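You operate a simulated robot arm through the tools that you are given. There is no shell and no other tool. Be economical: measure what you need, move in short steps, check, and stop when the job is done.

You run a simulated two-armed robot. Do the job below in one go: nothing can be reset, and whatever is moved stays where it is left.

JOB
Hang up the red hat, dust its chair and push the chair straight back to the white wall.
Fine: the hat goes on the red hook; use the yellow pad and put it back. Set down upright: yellow pad. What is to be rubbed or washed off counts as gone when no trace of it is left.
Where things are to end (x, y in the base frame): chair within 0.05 m of [0.82, -0.2].

Only the result counts: the job must be done as asked and must still hold three seconds after the hand-in. Knocking over, shifting, dropping, spilling or breaking anything else fails it.

ROBOT AND FRAMES
Two 7-joint arms with two-finger parallel grippers on one trunk, on a base that drives. Base frame: it is fixed to the floor where the robot stands at the start and does not move with it; the origin is under the middle of the robot, x ahead of it, y to its left, z up. Lengths are in m, angles in degrees, forces in N, time in s.
The left shoulder is at the start at [0.071, 0.156, 0.955], the right one opposite. With the tool pointing down near the work surface each hand reaches from about 0.1 to 0.88 m from the robot's upright axis, wherever it stands, measured 20 degrees to its own side. Places, roughly: chair [2.25, 1.75, 0.5]; green hat [3.25, 0, 1.25]; red hook [2.6, 0.1, 1.4]; yellow pad (9x8x8 cm) [2.6, 0.2, 0.5]. Payload 3.91 kg a hand.
Tool frame (each hand has its own): the origin (TCP) lies between the finger pads and is the grasp point; the fingertips stand 0.03 m ahead of it; z points along the fingers, y is the line along which they close. Largest opening 0.11 m; finger width 0.02, thickness 0.01; the body of the gripper, 0.048 by 0.112 m, starts 0.055 m behind the TCP.
Orientation is that of the tool frame in the base frame, as [roll, pitch, yaw] about the fixed x, y, z axes, in that order (R = Rz(yaw) Ry(pitch) Rx(roll)). With the fingers straight down and closing along the base's y, the tool's x points along the base's -x, its y along +y and its z along -z.

CONTROLS
- The arms move only by the tool move_arm. It takes "left_rows", "right_rows" or both (then of equal length, played together; a hand with none holds still); each is a list of rows, each a list of 3 entries, a list of its own where there are three numbers: the shift along the base's x, y, z in m, then the turn, a rotation vector about the base's x, y, z in degrees, then the finger opening in m, from 0 to 0.11. In form: [[[x, y, z], [rx, ry, rz], jaw], ...]. A call has 1 to 12 rows; each row shifts and turns the commanded pose from where the row before left it. Rows are played at 5 a second. More than 0.05 m and 8.6 degrees between two rows, or a gripper value outside its range, and nothing of the call is played. A pose out of reach is approached as far as the arm can. The call stops where the force on the tool passes 90 N (or 10 N more than at its start, if that is more) or the arm is blocked; 0.2 s more then pass. Each finger travels about 0.108 m/s and halts on what it meets, pressing with about 30 N; the grip force reading is that of the motor and also rises with nothing between the fingers. The clock runs only during rows and for 0.2 s after the last one: add rows that do not move to give the fingers time. The reply holds the time, the measured pose of the TCP, the force on the tool along the base axes, the opening and the grip force, in the units named above and with some noise, with the torque about the TCP (base axes, N m) and any sound that the robot's microphone picked up.
- Cameras (640 x 400 px; columns grow to the right, rows downward): "scene" is now at [0.1324, -0.0249, 1.1799]; the picture's right is [-0.29, -0.96, 0.00], its down [-0.59, 0.18, -0.79] and it looks along [0.76, -0.23, -0.61] (base axes); focal length 262 px, centre (320, 200). "left" rides on the left gripper at [0.073, -0.017, -0.103] in its tool frame; the picture's right is [0.23, 0.97, 0.00], its down [-0.76, 0.18, -0.62] and it looks along [-0.61, 0.14, 0.78] (tool axes); focal length 222 px, centre (320, 200). "right" rides on the right gripper at [0.072, 0.017, -0.103] in its tool frame; the picture's right is [-0.23, 0.97, 0.00], its down [-0.76, -0.18, -0.62] and it looks along [-0.61, -0.14, 0.78] (tool axes); focal length 222 px, centre (320, 200). There is no depth. A picture from a camera that has moved, and an enlarged one, comes with that camera's place and axes in the base frame and with its lens.
- grab_frame(camera): a new picture of that camera. It takes no simulated time.
- raise_lower(by): slides the trunk up (or, below 0, down) by that many m; the arms and the scene camera ride with it, the base frame stays. It gives what a move gives, with no picture.
- drive_base(legs): drives the robot by 1 to 6 legs, each [ahead, left, turn to the left] in m, m and degrees, along the robot's own axes; the way and the turn of a leg run together, so that a leg with both is an arc; at most 1.5 m and 180 degrees a leg. The arms and the cameras ride along, it lands a little off, and it stops where it bumps. It gives what a move gives.
- head_to(pan, tilt): turns the head with the scene camera to pan (to the left, within 86 degrees either way) and tilt (down, from -29 to 69), counted from straight ahead of the robot. It gives what a move gives.
- inspect(camera, box): a new picture of the part [left, top, right, bottom] of that camera's present view, enlarged. It takes no simulated time.
- job_done(): hands the job in; it is judged then, once.

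Work in short steps. Places have to be worked out from the pictures, the camera data and where the tool is seen: move nearer, look again, correct. Check each grasp and each placing, and mend what went wrong. You have 120 turns and 92 pictures in all, those below and enlarged ones among them. Open the grippers and draw the arms clear of the work before you hand the job in, unless the task says otherwise; then end with one line.

The tools are called after "Emit:" as name(argument=value, ...) on one line, values as JSON. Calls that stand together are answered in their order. move_arm: Moves the arms, as the interface text tells. Its arguments: {"type":"object","properties":{"left_rows":{"type":"array"},"right_rows":{"type":"array"}},"required":[]} The other tools are called the same way: raise_lower (by) slides the trunk up or down; drive_base (legs) drives the base; head_to (pan, tilt) turns the head that bears the scene camera; grab_frame (camera) takes a picture; inspect (camera, box) takes an enlarged picture of a part of a camera's view; job_done () hands the job in.

At the start:

```text
t: 0.0
left_ee_pos: [0.8745, 0.1459, 0.8145]
left_ee_rot: [-179.9, -0.1, 180.0]
left_contact_force: [0.0, -0.8, 0.3]
left_wrist_torque: [-0.04, -0.01, -0.02]
left_width: 0.11
left_grasp_force: 0.1
right_ee_pos: [0.7224, -0.5752, 0.8084]
right_ee_rot: [-180.0, 0.0, -179.8]
right_contact_force: [0.3, 0.3, 0.1]
right_wrist_torque: [-0.02, 0.01, 0.01]
right_width: 0.1103
right_grasp_force: 0.1
trunk travel left (down, up): [-0.4, 0.54]
robot x, y, heading: [-0.0, -0.0025, -0.1]
head pan, tilt: [-16.8, 37.7]
```

scene: 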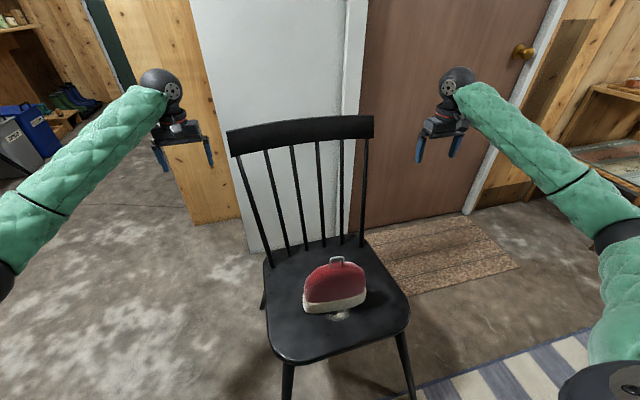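
right: 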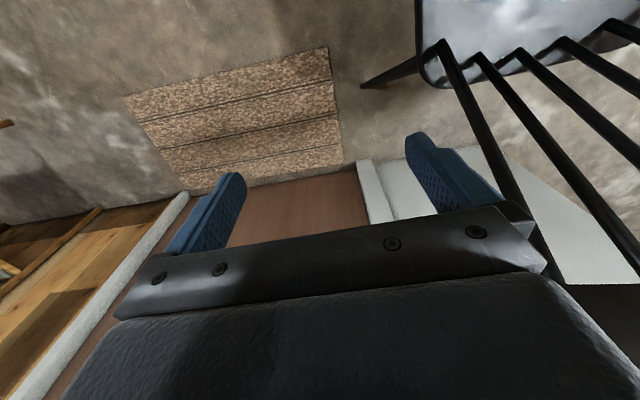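
left: 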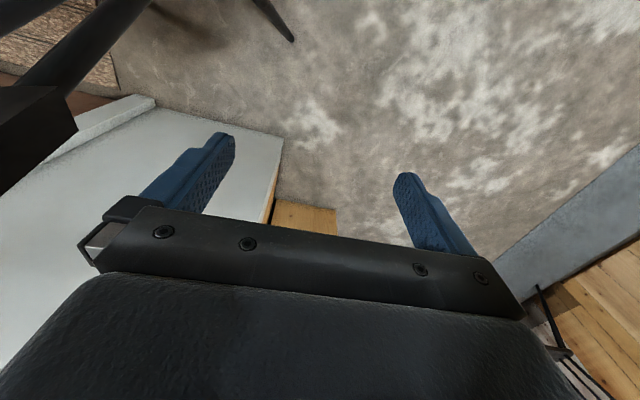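

I see the red hat on a black chair right ahead, with a pale wall behind it. I look around first to find the hook, the pad and other things.

Emit:
head_to(pan=10, tilt=15)

Emit:
grab_frame(camera="scene")

Emit:
inspect(camera="scene", box=[220, 100, 420, 225])

```text
t: 0.9
left_ee_pos: [0.8754, 0.1458, 0.8144]
left_ee_rot: [180.0, -0.1, -180.0]
left_contact_force: [-0.4, -0.1, -0.4]
left_wrist_torque: [0.0, 0.01, 0.02]
left_width: 0.11
left_grasp_force: 0.0
right_ee_pos: [0.7225, -0.5743, 0.8077]
right_ee_rot: [180.0, 0.0, -180.0]
right_contact_force: [0.8, 0.4, -0.2]
right_wrist_torque: [0.0, -0.01, -0.02]
right_width: 0.1098
right_grasp_force: 0.0
trunk travel left (down, up): [-0.4, 0.54]
robot x, y, heading: [-0.0001, -0.0026, 0.1]
head pan, tilt: [10.0, 15.0]
```

```text
88 pictures are left
camera scene: at [0.1416, 0.0162, 1.2159], right [0.17, -0.98, 0.0], down [-0.26, -0.04, -0.97], along [0.95, 0.17, -0.26], focal length 262 px, centre (320, 200)
```

scene: 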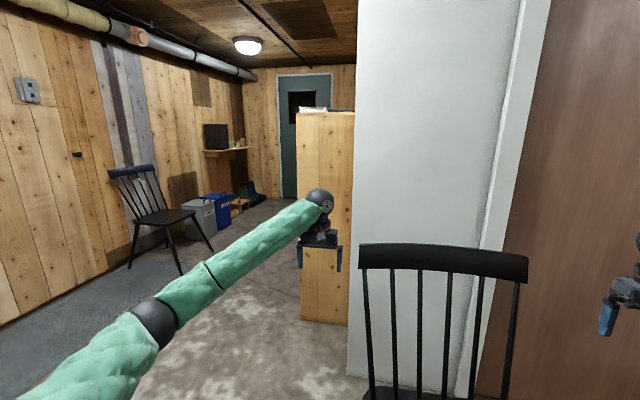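

```text
3.20 times, centred on (320, 162) of scene
camera zoom: at [0.1416, 0.0162, 1.2159], right [0.17, -0.98, 0.0], down [-0.26, -0.04, -0.97], along [0.95, 0.17, -0.26], focal length 840 px, centre (320, 320)
```

zoom: 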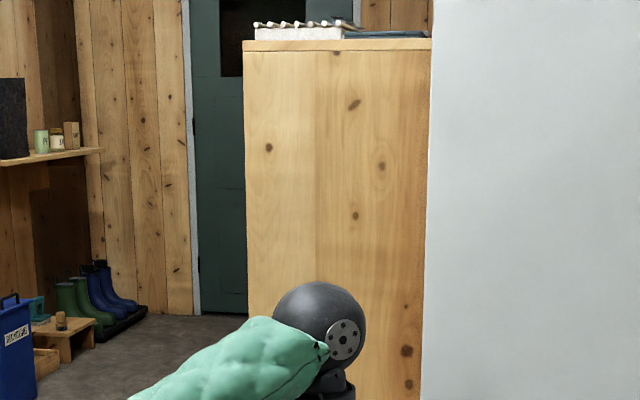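

The locker seems to be behind the wooden side panel beyond the white wall. I look closely at the chair and hat now.

Emit:
head_to(pan=-17, tilt=45)

Emit:
grab_frame(camera="scene")

Emit:
inspect(camera="scene", box=[240, 150, 420, 262])

```text
t: 1.9
left_ee_pos: [0.8743, 0.1453, 0.8149]
left_ee_rot: [-179.9, 0.0, -180.0]
left_contact_force: [0.6, -0.4, 0.3]
left_wrist_torque: [0.04, 0.0, 0.0]
left_width: 0.11
left_grasp_force: 0.0
right_ee_pos: [0.7218, -0.5742, 0.8072]
right_ee_rot: [180.0, 0.0, -180.0]
right_contact_force: [0.1, -0.1, 0.7]
right_wrist_torque: [0.01, -0.02, 0.02]
right_width: 0.1103
right_grasp_force: 0.1
trunk travel left (down, up): [-0.4, 0.54]
robot x, y, heading: [-0.0018, -0.0033, 0.1]
head pan, tilt: [-17.0, 45.0]
```

```text
86 pictures are left
camera scene: at [0.1274, -0.0236, 1.1692], right [-0.29, -0.96, 0.0], down [-0.68, 0.21, -0.71], along [0.68, -0.21, -0.71], focal length 262 px, centre (320, 200)
```

scene: 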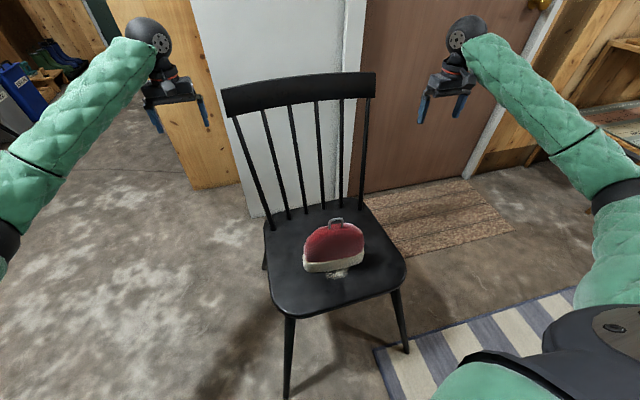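

```text
3.56 times, centred on (330, 206) of scene
camera zoom: at [0.1274, -0.0236, 1.1692], right [-0.29, -0.96, 0.0], down [-0.68, 0.21, -0.71], along [0.68, -0.21, -0.71], focal length 933 px, centre (284, 179)
```

zoom: 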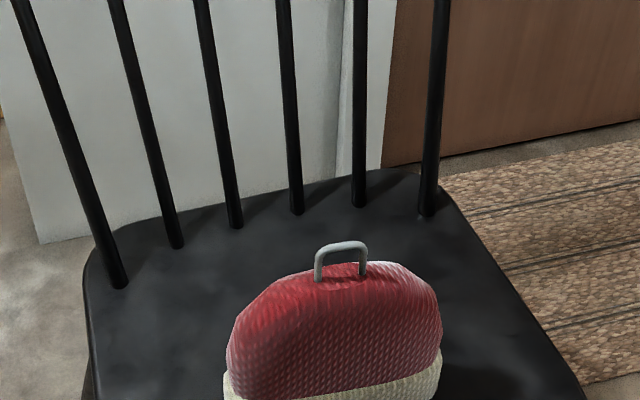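

The hat is about 0.18 m wide with a loop on top, standing at roughly (0.55, -0.19, 0.46). I bring the right hand back from beside the chair and turn it so its fingers close along x.

Emit:
move_arm(right_rows=[[[-0.045, 0, 0], [0, 0, -8.5], 0.11], [[-0.045, 0, 0], [0, 0, -8.5], 0.11], [[-0.045, 0, 0], [0, 0, -8.5], 0.11], [[-0.03, 0, 0], [0, 0, -8.5], 0.11], [[0, 0, 0], [0, 0, -8.5], 0.11], [[0, 0, 0], [0, 0, -8.5], 0.11], [[0, 0, 0], [0, 0, -8.5], 0.11], [[0, 0, 0], [0, 0, -8.5], 0.11], [[0, 0, 0], [0, 0, -8.5], 0.11], [[0, 0, 0], [0, 0, -8.5], 0.11], [[0, 0, 0], [0, 0, -5], 0.11]])

Emit:
move_arm(right_rows=[[[0, 0, 0], [8.5, 0, 0], 0.11], [[0, 0, 0], [8.5, 0, 0], 0.11], [[0, 0, 0], [8.5, 0, 0], 0.11], [[0, 0, 0], [8.5, 0, 0], 0.11], [[0, 0, 0], [8.5, 0, 0], 0.11], [[0, 0, 0], [2.5, 0, 0], 0.11], [[0, 0, 0], [0, 0, 0], 0.11]])

Emit:
grab_frame(camera="right")

Emit:
grab_frame(camera="scene")

```text
t: 4.3
left_ee_pos: [0.8748, 0.1466, 0.8148]
left_ee_rot: [180.0, -0.1, -180.0]
left_contact_force: [0.3, 0.0, -0.1]
left_wrist_torque: [-0.01, 0.0, 0.02]
left_width: 0.11
left_grasp_force: 0.1
right_ee_pos: [0.5589, -0.5743, 0.8068]
right_ee_rot: [-179.9, 0.0, 89.9]
right_contact_force: [0.3, 0.1, -0.4]
right_wrist_torque: [-0.04, -0.04, -0.02]
right_width: 0.1101
right_grasp_force: 0.1
trunk travel left (down, up): [-0.4, 0.54]
robot x, y, heading: [0.0, -0.0026, -0.2]
head pan, tilt: [-17.0, 45.0]
```

```text
t: 5.9
left_ee_pos: [0.876, 0.1457, 0.8145]
left_ee_rot: [180.0, -0.1, 179.9]
left_contact_force: [0.2, -0.5, 0.3]
left_wrist_torque: [0.0, 0.0, 0.0]
left_width: 0.1101
left_grasp_force: 0.0
right_ee_pos: [0.5574, -0.5741, 0.8076]
right_ee_rot: [-179.9, -45.1, 90.0]
right_contact_force: [-0.7, 0.1, 0.5]
right_wrist_torque: [0.0, -0.01, 0.0]
right_width: 0.11
right_grasp_force: 0.2
trunk travel left (down, up): [-0.4, 0.54]
robot x, y, heading: [0.0012, 0.0012, 0.0]
head pan, tilt: [-17.0, 45.0]
```

```text
84 pictures are left
camera right: at [0.5743, -0.5963, 0.9309], right [0.97, -0.16, -0.16], down [-0.18, -0.98, -0.1], along [-0.14, 0.12, -0.98], focal length 222 px, centre (320, 200)
```

right: 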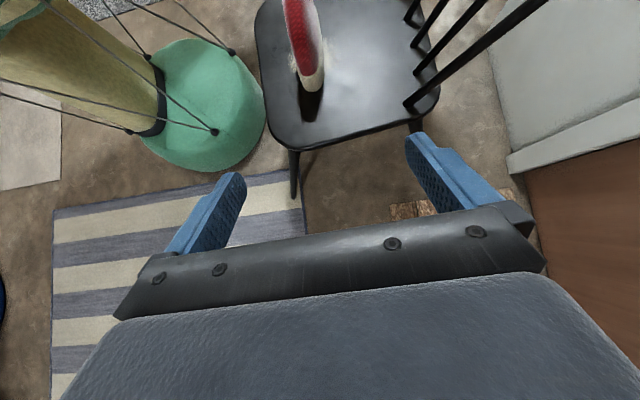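

```text
83 pictures are left
camera scene: at [0.1272, -0.0237, 1.1692], right [-0.29, -0.96, 0.0], down [-0.68, 0.21, -0.71], along [0.68, -0.21, -0.71], focal length 262 px, centre (320, 200)
```

scene: 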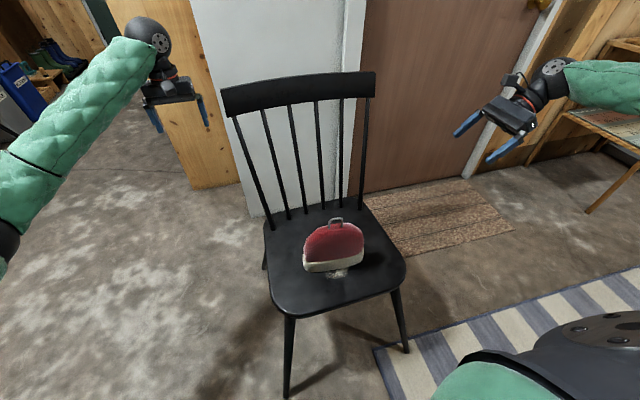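

The hat is thin (about 5 cm) in x, centred near x 0.53 with its right end at y -0.28. I move to a standoff along the slanted approach and look again.

Emit:
move_arm(right_rows=[[[-0.005, 0.03, -0.02], [0, 0, 0], 0.11], [[-0.005, 0.03, -0.02], [0, 0, 0], 0.11], [[-0.005, 0.03, -0.02], [0, 0, 0], 0.11], [[-0.005, 0.03, -0.02], [0, 0, 0], 0.11], [[-0.005, 0.03, -0.02], [0, 0, 0], 0.11], [[0, 0.03, -0.02], [0, 0, 0], 0.11], [[0, 0.03, -0.02], [0, 0, 0], 0.11], [[0, 0, 0], [0, 0, 0], 0.11]])

Emit:
grab_frame(camera="right")

Emit:
inspect(camera="scene", box=[260, 170, 500, 320])

```text
t: 7.7
left_ee_pos: [0.875, 0.1457, 0.8151]
left_ee_rot: [180.0, 0.0, 180.0]
left_contact_force: [-0.2, 0.3, -0.3]
left_wrist_torque: [-0.02, 0.02, -0.01]
left_width: 0.1098
left_grasp_force: 0.0
right_ee_pos: [0.5317, -0.3655, 0.6683]
right_ee_rot: [179.9, -45.0, 90.0]
right_contact_force: [0.4, 0.7, -0.8]
right_wrist_torque: [0.05, 0.03, 0.03]
right_width: 0.1102
right_grasp_force: 0.1
trunk travel left (down, up): [-0.4, 0.54]
robot x, y, heading: [0.0001, 0.0032, 0.2]
head pan, tilt: [-17.0, 45.0]
```

```text
82 pictures are left
camera right: at [0.5483, -0.3866, 0.7909], right [0.97, -0.16, -0.16], down [-0.18, -0.98, -0.1], along [-0.14, 0.12, -0.98], focal length 222 px, centre (320, 200)
```

right: 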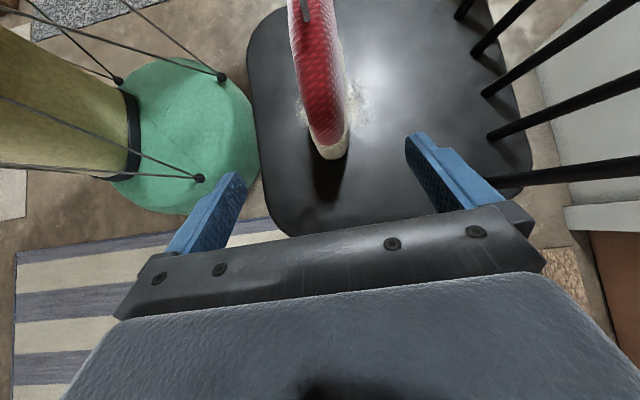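

```text
2.67 times, centred on (380, 245) of scene
camera zoom: at [0.1271, -0.0236, 1.1693], right [-0.29, -0.96, 0.0], down [-0.68, 0.21, -0.71], along [0.68, -0.21, -0.71], focal length 700 px, centre (160, 80)
```

zoom: 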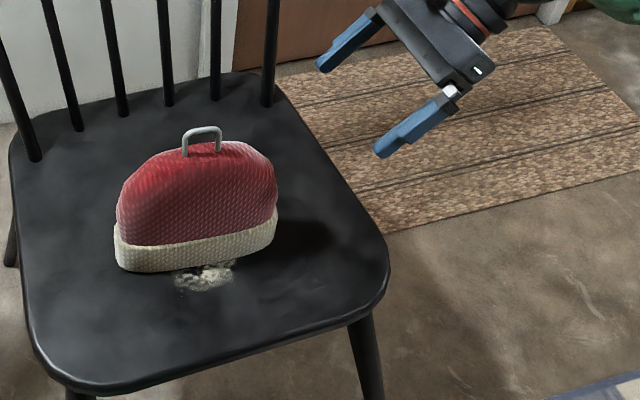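

The hat is centred between the fingers. I advance along the slant to TCP ~(0.53, -0.25, 0.565) with the fingers open.

Emit:
move_arm(right_rows=[[[0, 0.03, -0.027], [0, 0, 0], 0.11], [[0, 0.03, -0.027], [0, 0, 0], 0.11], [[0, 0.03, -0.027], [0, 0, 0], 0.11], [[0, 0.025, -0.022], [0, 0, 0], 0.11], [[0, 0, 0], [0, 0, 0], 0.11]])

Emit:
grab_frame(camera="right")

Emit:
inspect(camera="scene", box=[260, 170, 500, 320])

```text
t: 8.9
left_ee_pos: [0.8747, 0.1465, 0.8157]
left_ee_rot: [179.9, -0.1, -179.9]
left_contact_force: [-0.1, -0.4, -0.5]
left_wrist_torque: [0.0, -0.02, -0.04]
left_width: 0.1099
left_grasp_force: 0.0
right_ee_pos: [0.5299, -0.2493, 0.5635]
right_ee_rot: [-179.9, -45.0, 90.0]
right_contact_force: [0.7, 0.0, -0.3]
right_wrist_torque: [-0.01, 0.02, 0.0]
right_width: 0.1099
right_grasp_force: 0.0
trunk travel left (down, up): [-0.4, 0.54]
robot x, y, heading: [0.0004, -0.0025, -0.1]
head pan, tilt: [-17.0, 45.0]
```

```text
80 pictures are left
camera right: at [0.547, -0.2706, 0.6866], right [0.97, -0.16, -0.16], down [-0.18, -0.98, -0.1], along [-0.14, 0.12, -0.98], focal length 222 px, centre (320, 200)
```

right: 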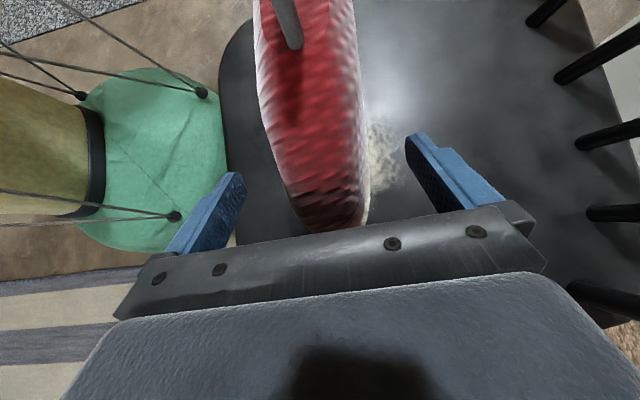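

```text
2.67 times, centred on (380, 245) of scene
camera zoom: at [0.1272, -0.0236, 1.1692], right [-0.29, -0.96, 0.0], down [-0.68, 0.21, -0.71], along [0.68, -0.21, -0.71], focal length 700 px, centre (160, 80)
```

zoom: 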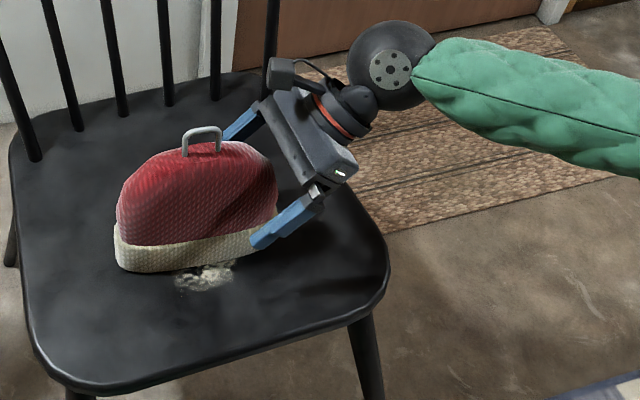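

The fingers straddle the right end of the hat, but I want a deeper bite. I go 2 cm further in and close.

Emit:
move_arm(right_rows=[[[0, 0.015, -0.008], [0, 0, 0], 0.11], [[0, 0.01, -0.004], [0, 0, 0], 0.11], [[0, 0, 0], [0, 0, 0], 0.08], [[0, 0, 0], [0, 0, 0], 0.05], [[0, 0, 0], [0, 0, 0], 0.03], [[0, 0, 0], [0, 0, 0], 0.02], [[0, 0, 0], [0, 0, 0], 0.02]])

Emit:
grab_frame(camera="right")

```text
t: 10.5
left_ee_pos: [0.8758, 0.1461, 0.815]
left_ee_rot: [-180.0, 0.0, 180.0]
left_contact_force: [0.7, 0.1, -0.5]
left_wrist_torque: [0.0, 0.0, 0.0]
left_width: 0.11
left_grasp_force: 0.0
right_ee_pos: [0.531, -0.2232, 0.5543]
right_ee_rot: [-179.9, -45.1, 90.0]
right_contact_force: [0.0, 0.6, 0.1]
right_wrist_torque: [0.03, 0.09, -0.03]
right_width: 0.0462
right_grasp_force: 30.1
trunk travel left (down, up): [-0.4, 0.54]
robot x, y, heading: [-0.0005, 0.0015, -0.1]
head pan, tilt: [-17.0, 45.0]
```

```text
78 pictures are left
camera right: at [0.548, -0.246, 0.6764], right [0.97, -0.16, -0.16], down [-0.18, -0.98, -0.1], along [-0.14, 0.12, -0.98], focal length 222 px, centre (320, 200)
```

right: 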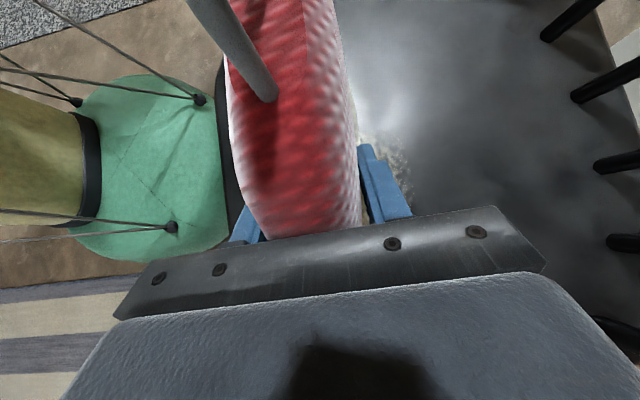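

Gripped at 4.6 cm width with 30 N. I lift the hat up and look.

Emit:
move_arm(right_rows=[[[0, 0, 0.02], [0, 0, 0], 0.02], [[0, 0, 0.04], [0, 0, 0], 0.02], [[0, 0, 0.05], [0, 0, 0], 0.02], [[0, 0, 0.05], [0, 0, 0], 0.02], [[0, 0, 0.05], [0, 0, 0], 0.02], [[0, 0, 0.05], [0, 0, 0], 0.02], [[0, 0, 0.04], [0, 0, 0], 0.02], [[0, 0, 0], [0, 0, 0], 0.02]])

Emit:
grab_frame(camera="scene")

```text
t: 12.3
left_ee_pos: [0.8747, 0.1462, 0.815]
left_ee_rot: [180.0, -0.1, 180.0]
left_contact_force: [0.7, -1.1, -0.1]
left_wrist_torque: [0.0, -0.01, -0.01]
left_width: 0.1099
left_grasp_force: 0.2
right_ee_pos: [0.5312, -0.2276, 0.8547]
right_ee_rot: [-180.0, -45.0, 89.9]
right_contact_force: [0.1, 0.9, -0.8]
right_wrist_torque: [-0.01, -0.02, -0.03]
right_width: 0.0463
right_grasp_force: 30.3
trunk travel left (down, up): [-0.4, 0.54]
robot x, y, heading: [-0.0012, -0.0015, -0.1]
head pan, tilt: [-17.0, 45.0]
```

```text
77 pictures are left
camera scene: at [0.1274, -0.0237, 1.1691], right [-0.29, -0.96, 0.0], down [-0.68, 0.21, -0.71], along [0.68, -0.21, -0.71], focal length 262 px, centre (320, 200)
```

scene: 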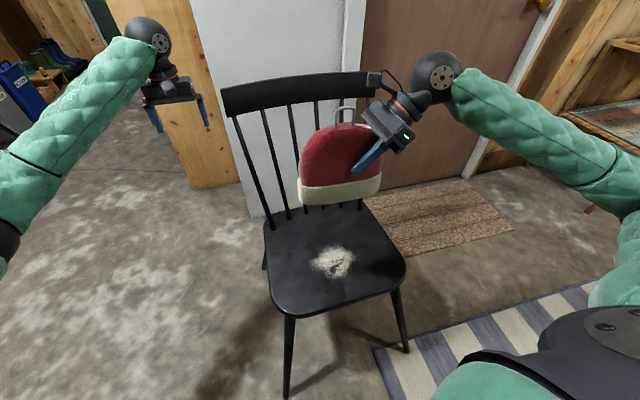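

Hat is held and the dust patch lies at about (0.54, -0.19). I draw both hands nearer the body for driving.

Emit:
move_arm(left_rows=[[[-0.045, 0.01, 0.01], [0, 0, 0], 0.11], [[-0.045, 0.01, 0.01], [0, 0, 0], 0.11], [[-0.045, 0.01, 0.01], [0, 0, 0], 0.11], [[-0.045, 0.01, 0.01], [0, 0, 0], 0.11], [[-0.045, 0.01, 0.01], [0, 0, 0], 0.11], [[-0.045, 0.01, 0], [0, 0, 0], 0.11], [[-0.045, 0.01, 0], [0, 0, 0], 0.11], [[-0.045, 0.01, 0], [0, 0, 0], 0.11], [[-0.045, 0.01, 0], [0, 0, 0], 0.11]], right_rows=[[[-0.02, -0.005, 0.02], [0, 0, 0], 0.02], [[-0.02, -0.005, 0.02], [0, 0, 0], 0.02], [[-0.02, -0.005, 0.02], [0, 0, 0], 0.02], [[-0.02, -0.005, 0.01], [0, 0, 0], 0.02], [[-0.02, -0.005, 0], [0, 0, 0], 0.02], [[0, 0, 0], [0, 0, 0], 0.02], [[0, 0, 0], [0, 0, 0], 0.02], [[0, 0, 0], [0, 0, 0], 0.02], [[0, 0, 0], [0, 0, 0], 0.02]])

Emit:
head_to(pan=60, tilt=30)

Emit:
grab_frame(camera="scene")

```text
t: 14.3
left_ee_pos: [0.4697, 0.2377, 0.8658]
left_ee_rot: [-180.0, 0.0, 180.0]
left_contact_force: [0.2, 0.1, -0.6]
left_wrist_torque: [-0.01, 0.0, -0.01]
left_width: 0.11
left_grasp_force: 0.0
right_ee_pos: [0.432, -0.2489, 0.9225]
right_ee_rot: [-179.9, -45.0, 90.1]
right_contact_force: [-0.6, 0.9, -1.3]
right_wrist_torque: [-0.02, 0.02, 0.01]
right_width: 0.046
right_grasp_force: 29.9
trunk travel left (down, up): [-0.4, 0.54]
robot x, y, heading: [-0.0026, 0.0012, -0.1]
head pan, tilt: [-17.0, 45.0]
```

```text
t: 15.8
left_ee_pos: [0.4706, 0.2364, 0.8648]
left_ee_rot: [180.0, -0.1, -180.0]
left_contact_force: [-0.1, 0.4, -0.7]
left_wrist_torque: [0.01, 0.01, -0.01]
left_width: 0.11
left_grasp_force: 0.0
right_ee_pos: [0.4315, -0.249, 0.9226]
right_ee_rot: [-179.9, -45.0, 90.0]
right_contact_force: [0.3, 0.5, -1.2]
right_wrist_torque: [-0.02, 0.02, 0.0]
right_width: 0.046
right_grasp_force: 29.9
trunk travel left (down, up): [-0.4, 0.54]
robot x, y, heading: [0.0019, 0.002, -0.0]
head pan, tilt: [60.0, 30.0]
```

```text
76 pictures are left
camera scene: at [0.0947, 0.0785, 1.1918], right [0.87, -0.5, 0.0], down [-0.25, -0.43, -0.87], along [0.43, 0.75, -0.5], focal length 262 px, centre (320, 200)
```

scene: 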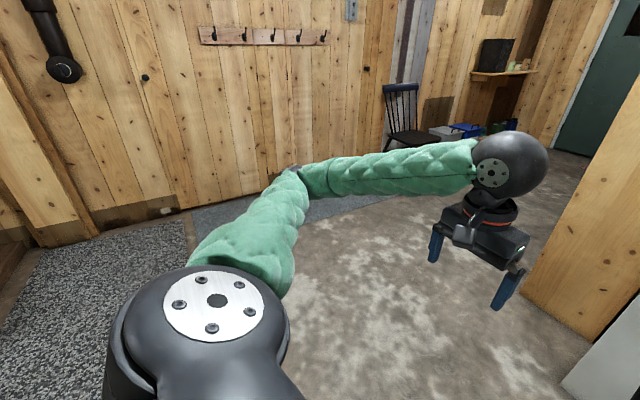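

The floor on the left is free up to the wall at y≈2.1. I strafe left 0.85 m, clear of the chair.

Emit:
drive_base(legs=[[0, 0.85, 0]])

Emit:
head_to(pan=0, tilt=20)

Emit:
grab_frame(camera="scene")

```text
t: 20.3
left_ee_pos: [0.4779, 1.0963, 0.8661]
left_ee_rot: [180.0, 0.1, 179.5]
left_contact_force: [0.1, 0.3, 0.2]
left_wrist_torque: [-0.03, 0.0, 0.04]
left_width: 0.11
left_grasp_force: 0.0
right_ee_pos: [0.4333, 0.6106, 0.9229]
right_ee_rot: [-179.9, -45.0, 89.5]
right_contact_force: [0.0, 0.0, -0.7]
right_wrist_torque: [-0.03, -0.02, 0.0]
right_width: 0.0463
right_grasp_force: 30.6
trunk travel left (down, up): [-0.4, 0.54]
robot x, y, heading: [0.0056, 0.8701, -0.5]
head pan, tilt: [60.0, 30.0]
```

```text
t: 21.6
left_ee_pos: [0.4785, 1.0959, 0.8659]
left_ee_rot: [180.0, -0.1, 179.4]
left_contact_force: [-0.1, -0.3, -0.4]
left_wrist_torque: [0.0, -0.01, 0.01]
left_width: 0.1101
left_grasp_force: 0.0
right_ee_pos: [0.4356, 0.6088, 0.9236]
right_ee_rot: [-179.9, -45.0, 89.3]
right_contact_force: [0.5, -0.3, -0.8]
right_wrist_torque: [-0.04, 0.03, 0.06]
right_width: 0.0462
right_grasp_force: 29.9
trunk travel left (down, up): [-0.4, 0.54]
robot x, y, heading: [0.005, 0.8597, -0.7]
head pan, tilt: [0.0, 20.0]
```

```text
75 pictures are left
camera scene: at [0.147, 0.8628, 1.2078], right [-0.01, -1.0, 0.0], down [-0.34, 0.0, -0.94], along [0.94, -0.01, -0.34], focal length 262 px, centre (320, 200)
```

scene: 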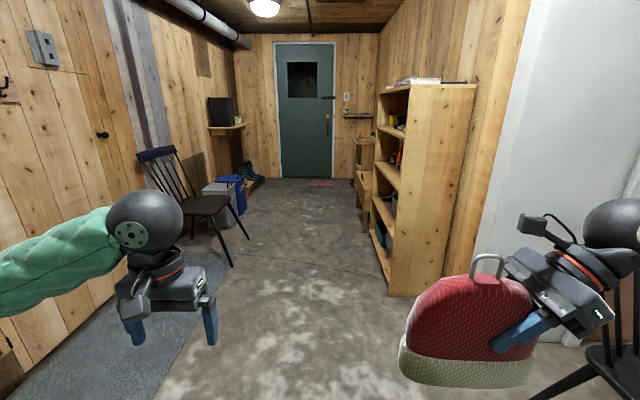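

Beyond the bookshelf (x≈1.6–2.1, front y≈0.4) there is more on the right-hand wall. I turn right to face -y, back a little and side-step along the aisle.

Emit:
drive_base(legs=[[0, 0, -90], [-0.16, 0, 0], [0, 1.3, 0]])

Emit:
head_to(pan=45, tilt=15)

Emit:
grab_frame(camera="scene")

```text
t: 33.0
left_ee_pos: [1.5292, 0.5165, 0.8648]
left_ee_rot: [-180.0, 0.0, 88.8]
left_contact_force: [1.1, -0.5, 0.2]
left_wrist_torque: [0.02, 0.0, -0.03]
left_width: 0.1102
left_grasp_force: 0.1
right_ee_pos: [1.0441, 0.5653, 0.9236]
right_ee_rot: [-179.9, -44.9, -1.3]
right_contact_force: [-0.3, -0.4, -1.7]
right_wrist_torque: [0.01, 0.02, 0.01]
right_width: 0.0461
right_grasp_force: 29.9
trunk travel left (down, up): [-0.4, 0.54]
robot x, y, heading: [1.301, 0.9877, -91.4]
head pan, tilt: [0.0, 20.0]
```

```text
t: 34.1
left_ee_pos: [1.5278, 0.5172, 0.8655]
left_ee_rot: [-180.0, -0.2, 88.9]
left_contact_force: [0.1, 0.0, -0.5]
left_wrist_torque: [-0.03, 0.01, -0.01]
left_width: 0.1099
left_grasp_force: 0.1
right_ee_pos: [1.0439, 0.5655, 0.9224]
right_ee_rot: [-179.9, -45.1, -1.3]
right_contact_force: [-0.2, 0.0, -1.5]
right_wrist_torque: [0.0, 0.04, 0.03]
right_width: 0.0458
right_grasp_force: 29.7
trunk travel left (down, up): [-0.4, 0.54]
robot x, y, heading: [1.305, 0.9941, -91.2]
head pan, tilt: [45.0, 15.0]
```

```text
74 pictures are left
camera scene: at [1.3647, 0.8748, 1.216], right [-0.72, -0.69, 0.0], down [-0.18, 0.19, -0.97], along [0.67, -0.7, -0.26], focal length 262 px, centre (320, 200)
```

scene: 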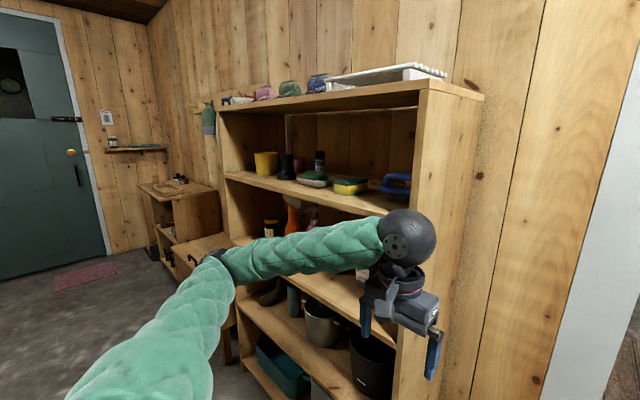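

I see the bookshelf with sponges, and a bench beyond it. I side-step another 0.8 m to face the hook area.

Emit:
drive_base(legs=[[0, 0.85, 1.2]])

Emit:
head_to(pan=30, tilt=15)

Emit:
grab_frame(camera="scene")

```text
t: 38.6
left_ee_pos: [2.3895, 0.5131, 0.8653]
left_ee_rot: [-179.9, 0.0, 89.9]
left_contact_force: [0.8, 0.1, -1.1]
left_wrist_torque: [0.03, 0.02, -0.02]
left_width: 0.1102
left_grasp_force: 0.1
right_ee_pos: [1.9026, 0.5505, 0.9239]
right_ee_rot: [-180.0, -45.0, 0.0]
right_contact_force: [0.5, 0.0, -0.2]
right_wrist_torque: [0.0, 0.03, 0.0]
right_width: 0.0459
right_grasp_force: 30.2
trunk travel left (down, up): [-0.4, 0.54]
robot x, y, heading: [2.1526, 0.9834, -89.8]
head pan, tilt: [45.0, 15.0]
```

```text
t: 39.4
left_ee_pos: [2.3888, 0.5124, 0.8656]
left_ee_rot: [-179.9, 0.0, 89.9]
left_contact_force: [-0.4, -0.4, 0.2]
left_wrist_torque: [0.03, -0.05, -0.02]
left_width: 0.11
left_grasp_force: 0.0
right_ee_pos: [1.9016, 0.5499, 0.9229]
right_ee_rot: [-179.9, -45.0, 0.0]
right_contact_force: [0.0, -0.3, -2.2]
right_wrist_torque: [-0.01, 0.01, 0.01]
right_width: 0.0461
right_grasp_force: 30.0
trunk travel left (down, up): [-0.4, 0.54]
robot x, y, heading: [2.1507, 0.983, -90.0]
head pan, tilt: [30.0, 15.0]
```

```text
73 pictures are left
camera scene: at [2.1972, 0.8522, 1.216], right [-0.87, -0.5, 0.0], down [-0.13, 0.22, -0.97], along [0.48, -0.84, -0.26], focal length 262 px, centre (320, 200)
```

scene: 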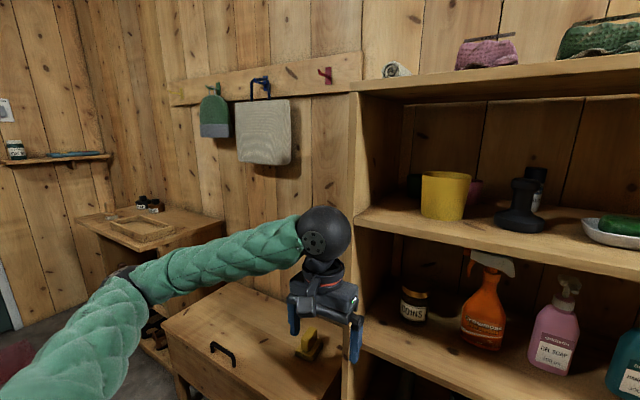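

The red hook is on a board between bookshelf and towel; the yellow pad stands on the bench below. I zoom in on both.

Emit:
inspect(camera="scene", box=[240, 40, 400, 140])

Emit:
inspect(camera="scene", box=[160, 260, 400, 400])

Emit:
head_to(pan=10, tilt=15)

Emit:
grab_frame(camera="scene")

```text
4.00 times, centred on (320, 90) of scene
camera zoom: at [2.1972, 0.8522, 1.216], right [-0.87, -0.5, 0.0], down [-0.13, 0.22, -0.97], along [0.48, -0.84, -0.26], focal length 1049 px, centre (320, 640)
```

zoom: 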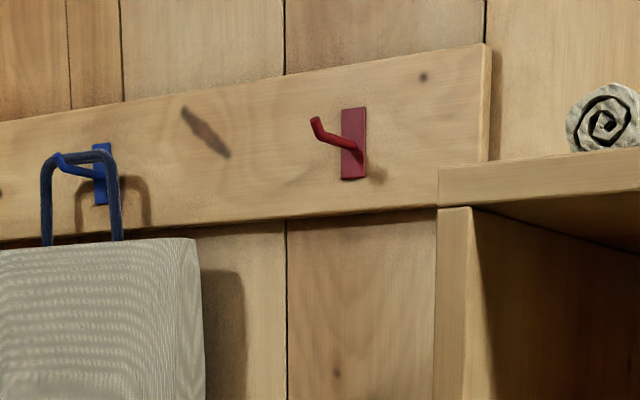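

```text
2.67 times, centred on (280, 330) of scene
camera zoom: at [2.1972, 0.8522, 1.216], right [-0.87, -0.5, 0.0], down [-0.13, 0.22, -0.97], along [0.48, -0.84, -0.26], focal length 700 px, centre (427, -147)
```

zoom: 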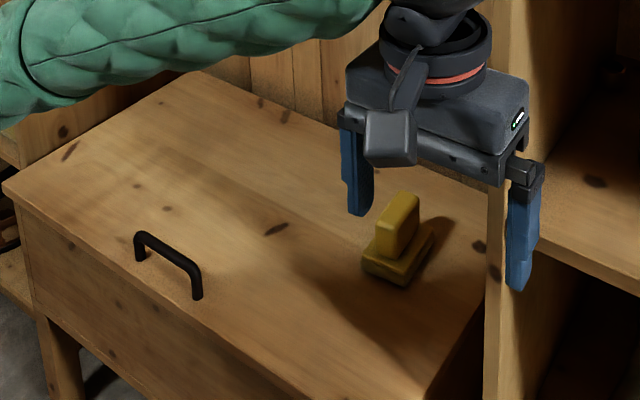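

```text
t: 40.2
left_ee_pos: [2.3889, 0.5129, 0.8663]
left_ee_rot: [180.0, 0.0, 90.0]
left_contact_force: [0.2, 0.8, 0.6]
left_wrist_torque: [-0.01, -0.02, 0.01]
left_width: 0.1099
left_grasp_force: 0.1
right_ee_pos: [1.9025, 0.5498, 0.9212]
right_ee_rot: [-179.9, -45.0, -0.1]
right_contact_force: [0.2, 0.1, 0.0]
right_wrist_torque: [0.0, 0.02, -0.01]
right_width: 0.046
right_grasp_force: 30.1
trunk travel left (down, up): [-0.4, 0.54]
robot x, y, heading: [2.1503, 0.985, -89.6]
head pan, tilt: [10.0, 15.0]
```

```text
70 pictures are left
camera scene: at [2.1667, 0.841, 1.216], right [-0.98, -0.17, 0.0], down [-0.04, 0.26, -0.97], along [0.17, -0.95, -0.26], focal length 262 px, centre (320, 200)
```

scene: 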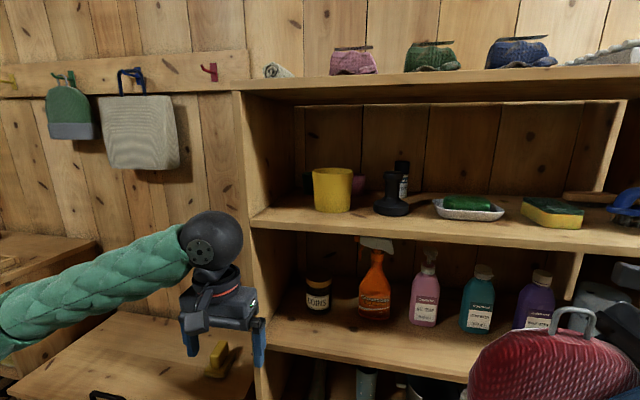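

Hook has a peg with upturned tip; the bench front is near y≈0.38. I side-step 0.35 m to stand before the hook and raise the trunk by 0.4 m.

Emit:
drive_base(legs=[[0, 0.38, 0]])

Emit:
raise_lower(by=0.4)

Emit:
head_to(pan=0, tilt=25)

Emit:
grab_frame(camera="scene")

```text
t: 42.6
left_ee_pos: [2.7677, 0.5148, 0.8657]
left_ee_rot: [-180.0, 0.0, 90.4]
left_contact_force: [0.8, -0.3, -0.1]
left_wrist_torque: [0.02, 0.01, -0.01]
left_width: 0.1101
left_grasp_force: 0.0
right_ee_pos: [2.2826, 0.5497, 0.9226]
right_ee_rot: [-179.9, -45.0, 0.3]
right_contact_force: [0.2, -0.8, -0.9]
right_wrist_torque: [0.02, 0.05, 0.01]
right_width: 0.0462
right_grasp_force: 30.2
trunk travel left (down, up): [-0.4, 0.54]
robot x, y, heading: [2.5259, 0.9838, -89.8]
head pan, tilt: [10.0, 15.0]
```

```text
t: 46.5
left_ee_pos: [2.7676, 0.5155, 1.2656]
left_ee_rot: [180.0, 0.0, 90.4]
left_contact_force: [-0.5, -1.4, -0.4]
left_wrist_torque: [0.02, 0.03, -0.01]
left_width: 0.1103
left_grasp_force: 0.0
right_ee_pos: [2.2801, 0.5496, 1.3219]
right_ee_rot: [-179.9, -45.1, 0.3]
right_contact_force: [-0.4, -0.4, -0.2]
right_wrist_torque: [0.0, 0.02, 0.0]
right_width: 0.046
right_grasp_force: 30.1
trunk travel left (down, up): [-0.8, 0.14]
robot x, y, heading: [2.5249, 0.9838, -89.7]
head pan, tilt: [10.0, 15.0]
```

```text
t: 47.2
left_ee_pos: [2.767, 0.5151, 1.2664]
left_ee_rot: [-179.9, 0.0, 90.5]
left_contact_force: [0.2, 0.2, -0.3]
left_wrist_torque: [0.03, 0.01, -0.01]
left_width: 0.1099
left_grasp_force: 0.1
right_ee_pos: [2.2812, 0.55, 1.3224]
right_ee_rot: [-179.9, -45.0, 0.2]
right_contact_force: [0.7, -0.7, -0.7]
right_wrist_torque: [0.0, 0.01, -0.02]
right_width: 0.0462
right_grasp_force: 30.3
trunk travel left (down, up): [-0.8, 0.14]
robot x, y, heading: [2.525, 0.984, -89.7]
head pan, tilt: [0.0, 25.0]
```

```text
69 pictures are left
camera scene: at [2.5272, 0.8419, 1.5998], right [-1.0, -0.01, 0.0], down [0.0, 0.42, -0.91], along [0.01, -0.91, -0.42], focal length 262 px, centre (320, 200)
```

scene: 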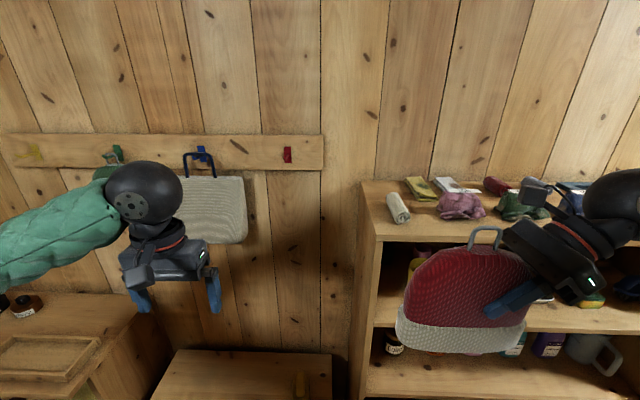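

Triangulated: hook about (2.635, 0.05–0.1, 1.40); bookshelf top edge at x≤2.41, z≈1.28. I zoom on the hook and the held hat for the loop geometry.

Emit:
inspect(camera="scene", box=[240, 120, 340, 182])

Emit:
inspect(camera="scene", box=[380, 200, 620, 350])

Emit:
grab_frame(camera="right")

```text
6.40 times, centred on (290, 151) of scene
camera zoom: at [2.5272, 0.8419, 1.5998], right [-1.0, -0.01, 0.0], down [0.0, 0.42, -0.91], along [0.01, -0.91, -0.42], focal length 1679 px, centre (512, 514)
```

zoom: 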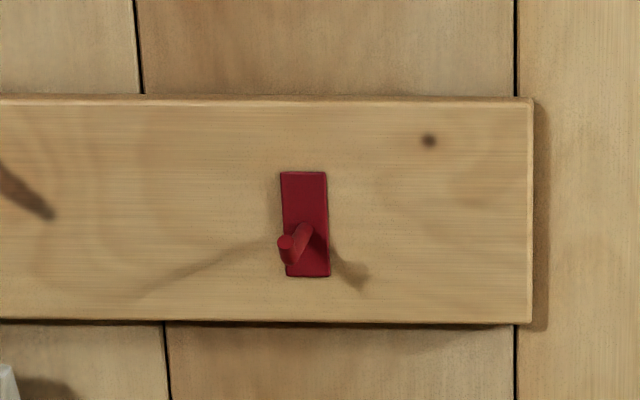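

```text
2.67 times, centred on (500, 275) of scene
camera zoom: at [2.5272, 0.8419, 1.5998], right [-1.0, -0.01, 0.0], down [0.0, 0.42, -0.91], along [0.01, -0.91, -0.42], focal length 700 px, centre (-160, 0)
```

zoom: 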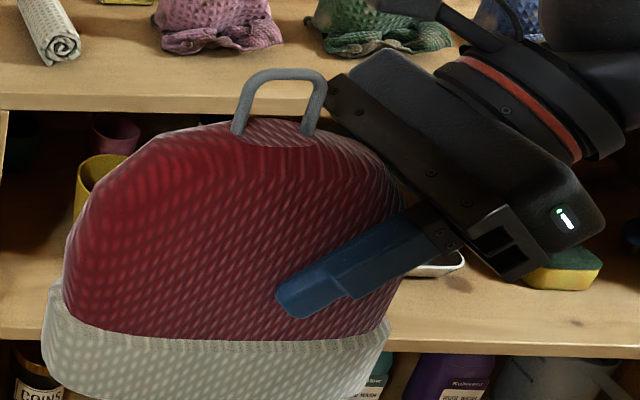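

```text
66 pictures are left
camera right: at [2.259, 0.5331, 1.4462], right [-0.15, -0.97, -0.16], down [-0.98, 0.17, -0.1], along [0.12, 0.14, -0.98], focal length 222 px, centre (320, 200)
```

right: 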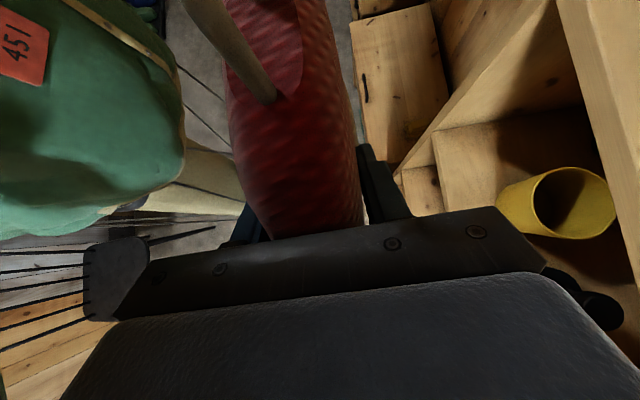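

Estimates: peg at x≈2.632, y 0.05–0.108, peg z≈1.38, tip top ≈1.398; loop top lies (+0.04, 0, +0.105) from the TCP. I slide the hat over to x≈2.56 (clear of bookshelf), and move the left hand a bit aside.

Emit:
move_arm(left_rows=[[[0.03, 0.02, 0], [0, 0, 0], 0.11], [[0.03, 0.02, 0], [0, 0, 0], 0.11], [[0.03, 0.02, 0], [0, 0, 0], 0.11], [[0.03, 0.02, 0], [0, 0, 0], 0.11], [[0, 0, 0], [0, 0, 0], 0.11], [[0, 0, 0], [0, 0, 0], 0.11], [[0, 0, 0], [0, 0, 0], 0.11], [[0, 0, 0], [0, 0, 0], 0.11], [[0, 0, 0], [0, 0, 0], 0.11], [[0, 0, 0], [0, 0, 0], 0.11]], right_rows=[[[0.03, 0, 0.01], [0, 0, 0], 0.02], [[0.03, 0, 0.01], [0, 0, 0], 0.02], [[0.03, 0, 0.01], [0, 0, 0], 0.02], [[0.03, 0, 0], [0, 0, 0], 0.02], [[0.03, 0, 0], [0, 0, 0], 0.02], [[0.03, 0, 0], [0, 0, 0], 0.02], [[0.03, 0, 0], [0, 0, 0], 0.02], [[0.03, 0, 0], [0, 0, 0], 0.02], [[0.03, 0, 0], [0, 0, 0], 0.02], [[0.01, 0, 0], [0, 0, 0], 0.02]])

Emit:
drive_base(legs=[[0.2, 0, 0]])

Emit:
grab_frame(camera="scene")

```text
t: 49.4
left_ee_pos: [2.8982, 0.5591, 1.2758]
left_ee_rot: [-179.8, 0.1, 90.4]
left_contact_force: [-0.5, 0.3, -0.3]
left_wrist_torque: [-0.02, 0.01, -0.02]
left_width: 0.11
left_grasp_force: 0.2
left hand out of reach, approached as far as the arm can: row 2, 3, 4
right_ee_pos: [2.5591, 0.5448, 1.3563]
right_ee_rot: [179.8, -45.0, 0.4]
right_contact_force: [0.1, 0.4, 0.0]
right_wrist_torque: [-0.04, 0.05, 0.0]
right_width: 0.0459
right_grasp_force: 29.6
right hand out of reach, approached as far as the arm can: row 2, 4
trunk travel left (down, up): [-0.8, 0.14]
robot x, y, heading: [2.5294, 0.9901, -89.5]
head pan, tilt: [0.0, 25.0]
```

```text
t: 51.0
left_ee_pos: [2.9007, 0.3579, 1.275]
left_ee_rot: [180.0, -0.1, 90.6]
left_contact_force: [1.0, -0.2, 0.8]
left_wrist_torque: [-0.02, -0.01, -0.05]
left_width: 0.1099
left_grasp_force: 0.0
right_ee_pos: [2.5623, 0.3423, 1.3564]
right_ee_rot: [-179.9, -45.0, 0.6]
right_contact_force: [0.0, 0.4, -0.8]
right_wrist_torque: [-0.03, 0.05, -0.01]
right_width: 0.0458
right_grasp_force: 30.1
trunk travel left (down, up): [-0.8, 0.14]
robot x, y, heading: [2.5281, 0.7853, -89.3]
head pan, tilt: [0.0, 25.0]
```

```text
65 pictures are left
camera scene: at [2.5297, 0.6406, 1.5998], right [-1.0, -0.01, 0.0], down [0.0, 0.42, -0.91], along [0.01, -0.91, -0.42], focal length 262 px, centre (320, 200)
```

scene: 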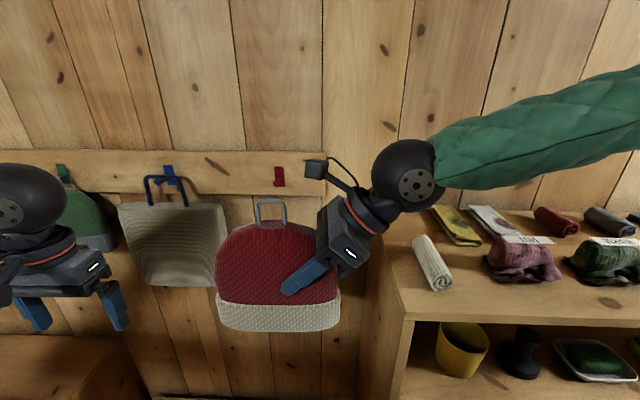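

Arm is well above the shelf items. I zoom in on the loop and hook to compute the relative position.

Emit:
inspect(camera="scene", box=[220, 140, 348, 220])

```text
5.00 times, centred on (284, 180) of scene
camera zoom: at [2.5297, 0.6406, 1.5998], right [-1.0, -0.01, 0.0], down [0.0, 0.42, -0.91], along [0.01, -0.91, -0.42], focal length 1312 px, centre (500, 300)
```

zoom: 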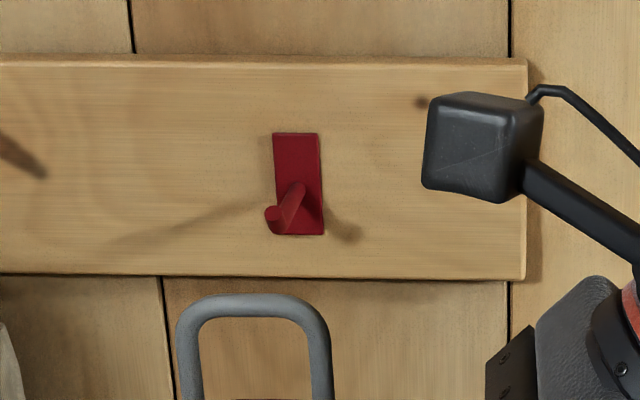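

Hook tip ≈(2.633, 0.108, 1.397); loop inner top is ~0.10 above TCP. I bring the loop level with the hook, ~8 cm in front of it.

Emit:
move_arm(right_rows=[[[0.012, -0.03, -0.01], [0, 0, 0], 0.02], [[0.012, -0.03, -0.01], [0, 0, 0], 0.02], [[0.013, -0.03, -0.01], [0, 0, 0], 0.02], [[0, -0.03, -0.01], [0, 0, 0], 0.02], [[0, -0.03, -0.01], [0, 0, 0], 0.02], [[0, 0, 0], [0, 0, 0], 0.02]])

Emit:
inspect(camera="scene", box=[220, 140, 348, 220])

Emit:
grab_frame(camera="right")

```text
t: 52.4
left_ee_pos: [2.9008, 0.3594, 1.2754]
left_ee_rot: [180.0, 0.1, 90.7]
left_contact_force: [0.1, -0.3, 1.4]
left_wrist_torque: [0.0, 0.01, 0.02]
left_width: 0.11
left_grasp_force: 0.1
right_ee_pos: [2.6004, 0.1899, 1.3067]
right_ee_rot: [179.8, -45.0, 0.6]
right_contact_force: [-0.2, 0.3, -0.6]
right_wrist_torque: [-0.03, 0.03, -0.01]
right_width: 0.0455
right_grasp_force: 30.1
trunk travel left (down, up): [-0.8, 0.14]
robot x, y, heading: [2.5302, 0.7843, -89.5]
head pan, tilt: [0.0, 25.0]
```

```text
5.00 times, centred on (284, 180) of scene
camera zoom: at [2.5302, 0.6419, 1.5999], right [-1.0, -0.01, 0.0], down [0.0, 0.42, -0.91], along [0.01, -0.91, -0.42], focal length 1312 px, centre (500, 300)
```

zoom: 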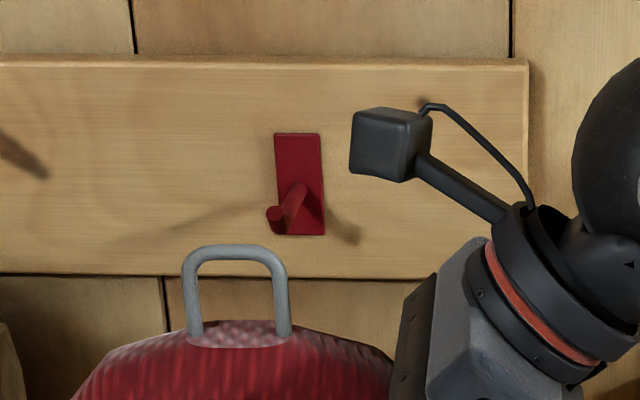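

```text
62 pictures are left
camera right: at [2.5786, 0.1745, 1.4301], right [-0.15, -0.98, -0.16], down [-0.98, 0.17, -0.1], along [0.12, 0.14, -0.98], focal length 222 px, centre (320, 200)
```

right: 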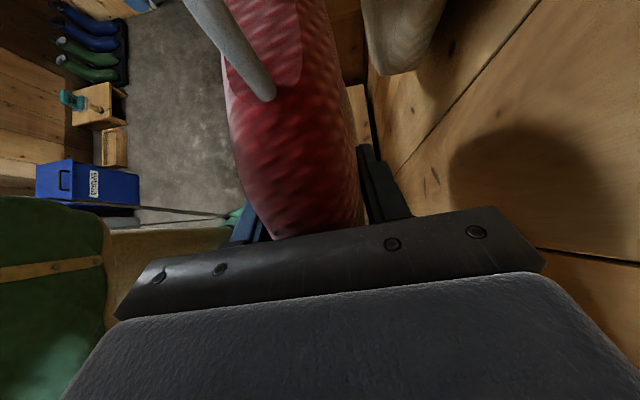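

Loop and hook are aligned in x and z (loop opening ≈1.378–1.407, tip 1.384–1.397). But the palm would hit the board, so I yaw the hat 18° about the loop so the hand stands away from the wall, then check.

Emit:
move_arm(right_rows=[[[0.0005, 0.0035, 0], [0, 0, -6], 0.02], [[0.0005, 0.0035, 0], [0, 0, -6], 0.02], [[0.0007, 0.0035, 0], [0, 0, -6], 0.02], [[0, -0.025, 0], [0, 0, 0], 0.02], [[0, -0.025, 0], [0, 0, 0], 0.02], [[0, 0, 0], [0, 0, 0], 0.02]])

Emit:
inspect(camera="scene", box=[220, 140, 348, 220])

```text
t: 53.8
left_ee_pos: [2.9019, 0.36, 1.2757]
left_ee_rot: [-179.9, -0.1, 90.6]
left_contact_force: [1.0, 0.5, -0.7]
left_wrist_torque: [-0.04, 0.01, 0.0]
left_width: 0.11
left_grasp_force: 0.1
right_ee_pos: [2.6025, 0.1546, 1.3074]
right_ee_rot: [179.8, -45.0, -17.2]
right_contact_force: [0.8, 0.8, -0.1]
right_wrist_torque: [-0.02, 0.05, -0.01]
right_width: 0.0456
right_grasp_force: 29.6
trunk travel left (down, up): [-0.8, 0.14]
robot x, y, heading: [2.5296, 0.7814, -89.4]
head pan, tilt: [0.0, 25.0]
```

```text
5.00 times, centred on (284, 180) of scene
camera zoom: at [2.5311, 0.6446, 1.6002], right [-1.0, -0.01, 0.0], down [-0.01, 0.42, -0.91], along [0.01, -0.91, -0.42], focal length 1312 px, centre (500, 300)
```

zoom: 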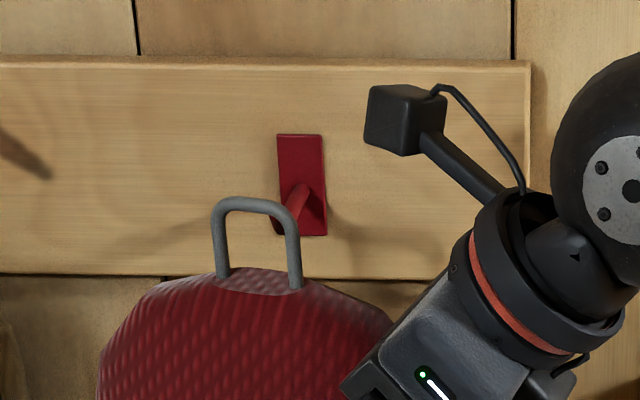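

Still aligned; no contact. I advance the loop over the hook tip slowly (68 mm).

Emit:
move_arm(right_rows=[[[0, -0.017, 0], [0, 0, 0], 0.02], [[0, -0.017, 0], [0, 0, 0], 0.02], [[0, -0.017, 0], [0, 0, 0], 0.02], [[0, -0.012, 0], [0, 0, 0], 0.02], [[0, 0, 0], [0, 0, 0], 0.02]])

Emit:
inspect(camera="scene", box=[220, 140, 348, 220])

```text
t: 55.0
left_ee_pos: [2.8986, 0.3589, 1.2752]
left_ee_rot: [-180.0, -0.1, 90.5]
left_contact_force: [1.0, 0.4, -0.8]
left_wrist_torque: [-0.05, -0.02, -0.01]
left_width: 0.11
left_grasp_force: 0.1
right_ee_pos: [2.6, 0.092, 1.3052]
right_ee_rot: [-180.0, -45.0, -17.3]
right_contact_force: [0.3, 23.9, -5.0]
right_wrist_torque: [-1.1, -0.09, -0.89]
right_width: 0.0456
right_grasp_force: 30.4
trunk travel left (down, up): [-0.8, 0.14]
robot x, y, heading: [2.5301, 0.7842, -89.2]
head pan, tilt: [0.0, 25.0]
```

```text
5.00 times, centred on (284, 180) of scene
camera zoom: at [2.529, 0.6435, 1.5999], right [-1.0, -0.01, 0.0], down [0.0, 0.42, -0.91], along [0.01, -0.91, -0.42], focal length 1312 px, centre (500, 300)
```

zoom: 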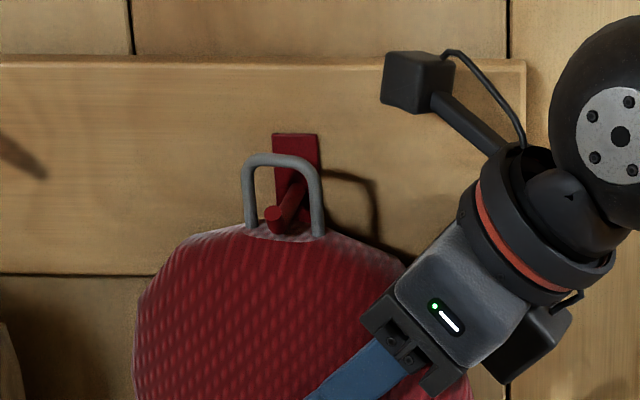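

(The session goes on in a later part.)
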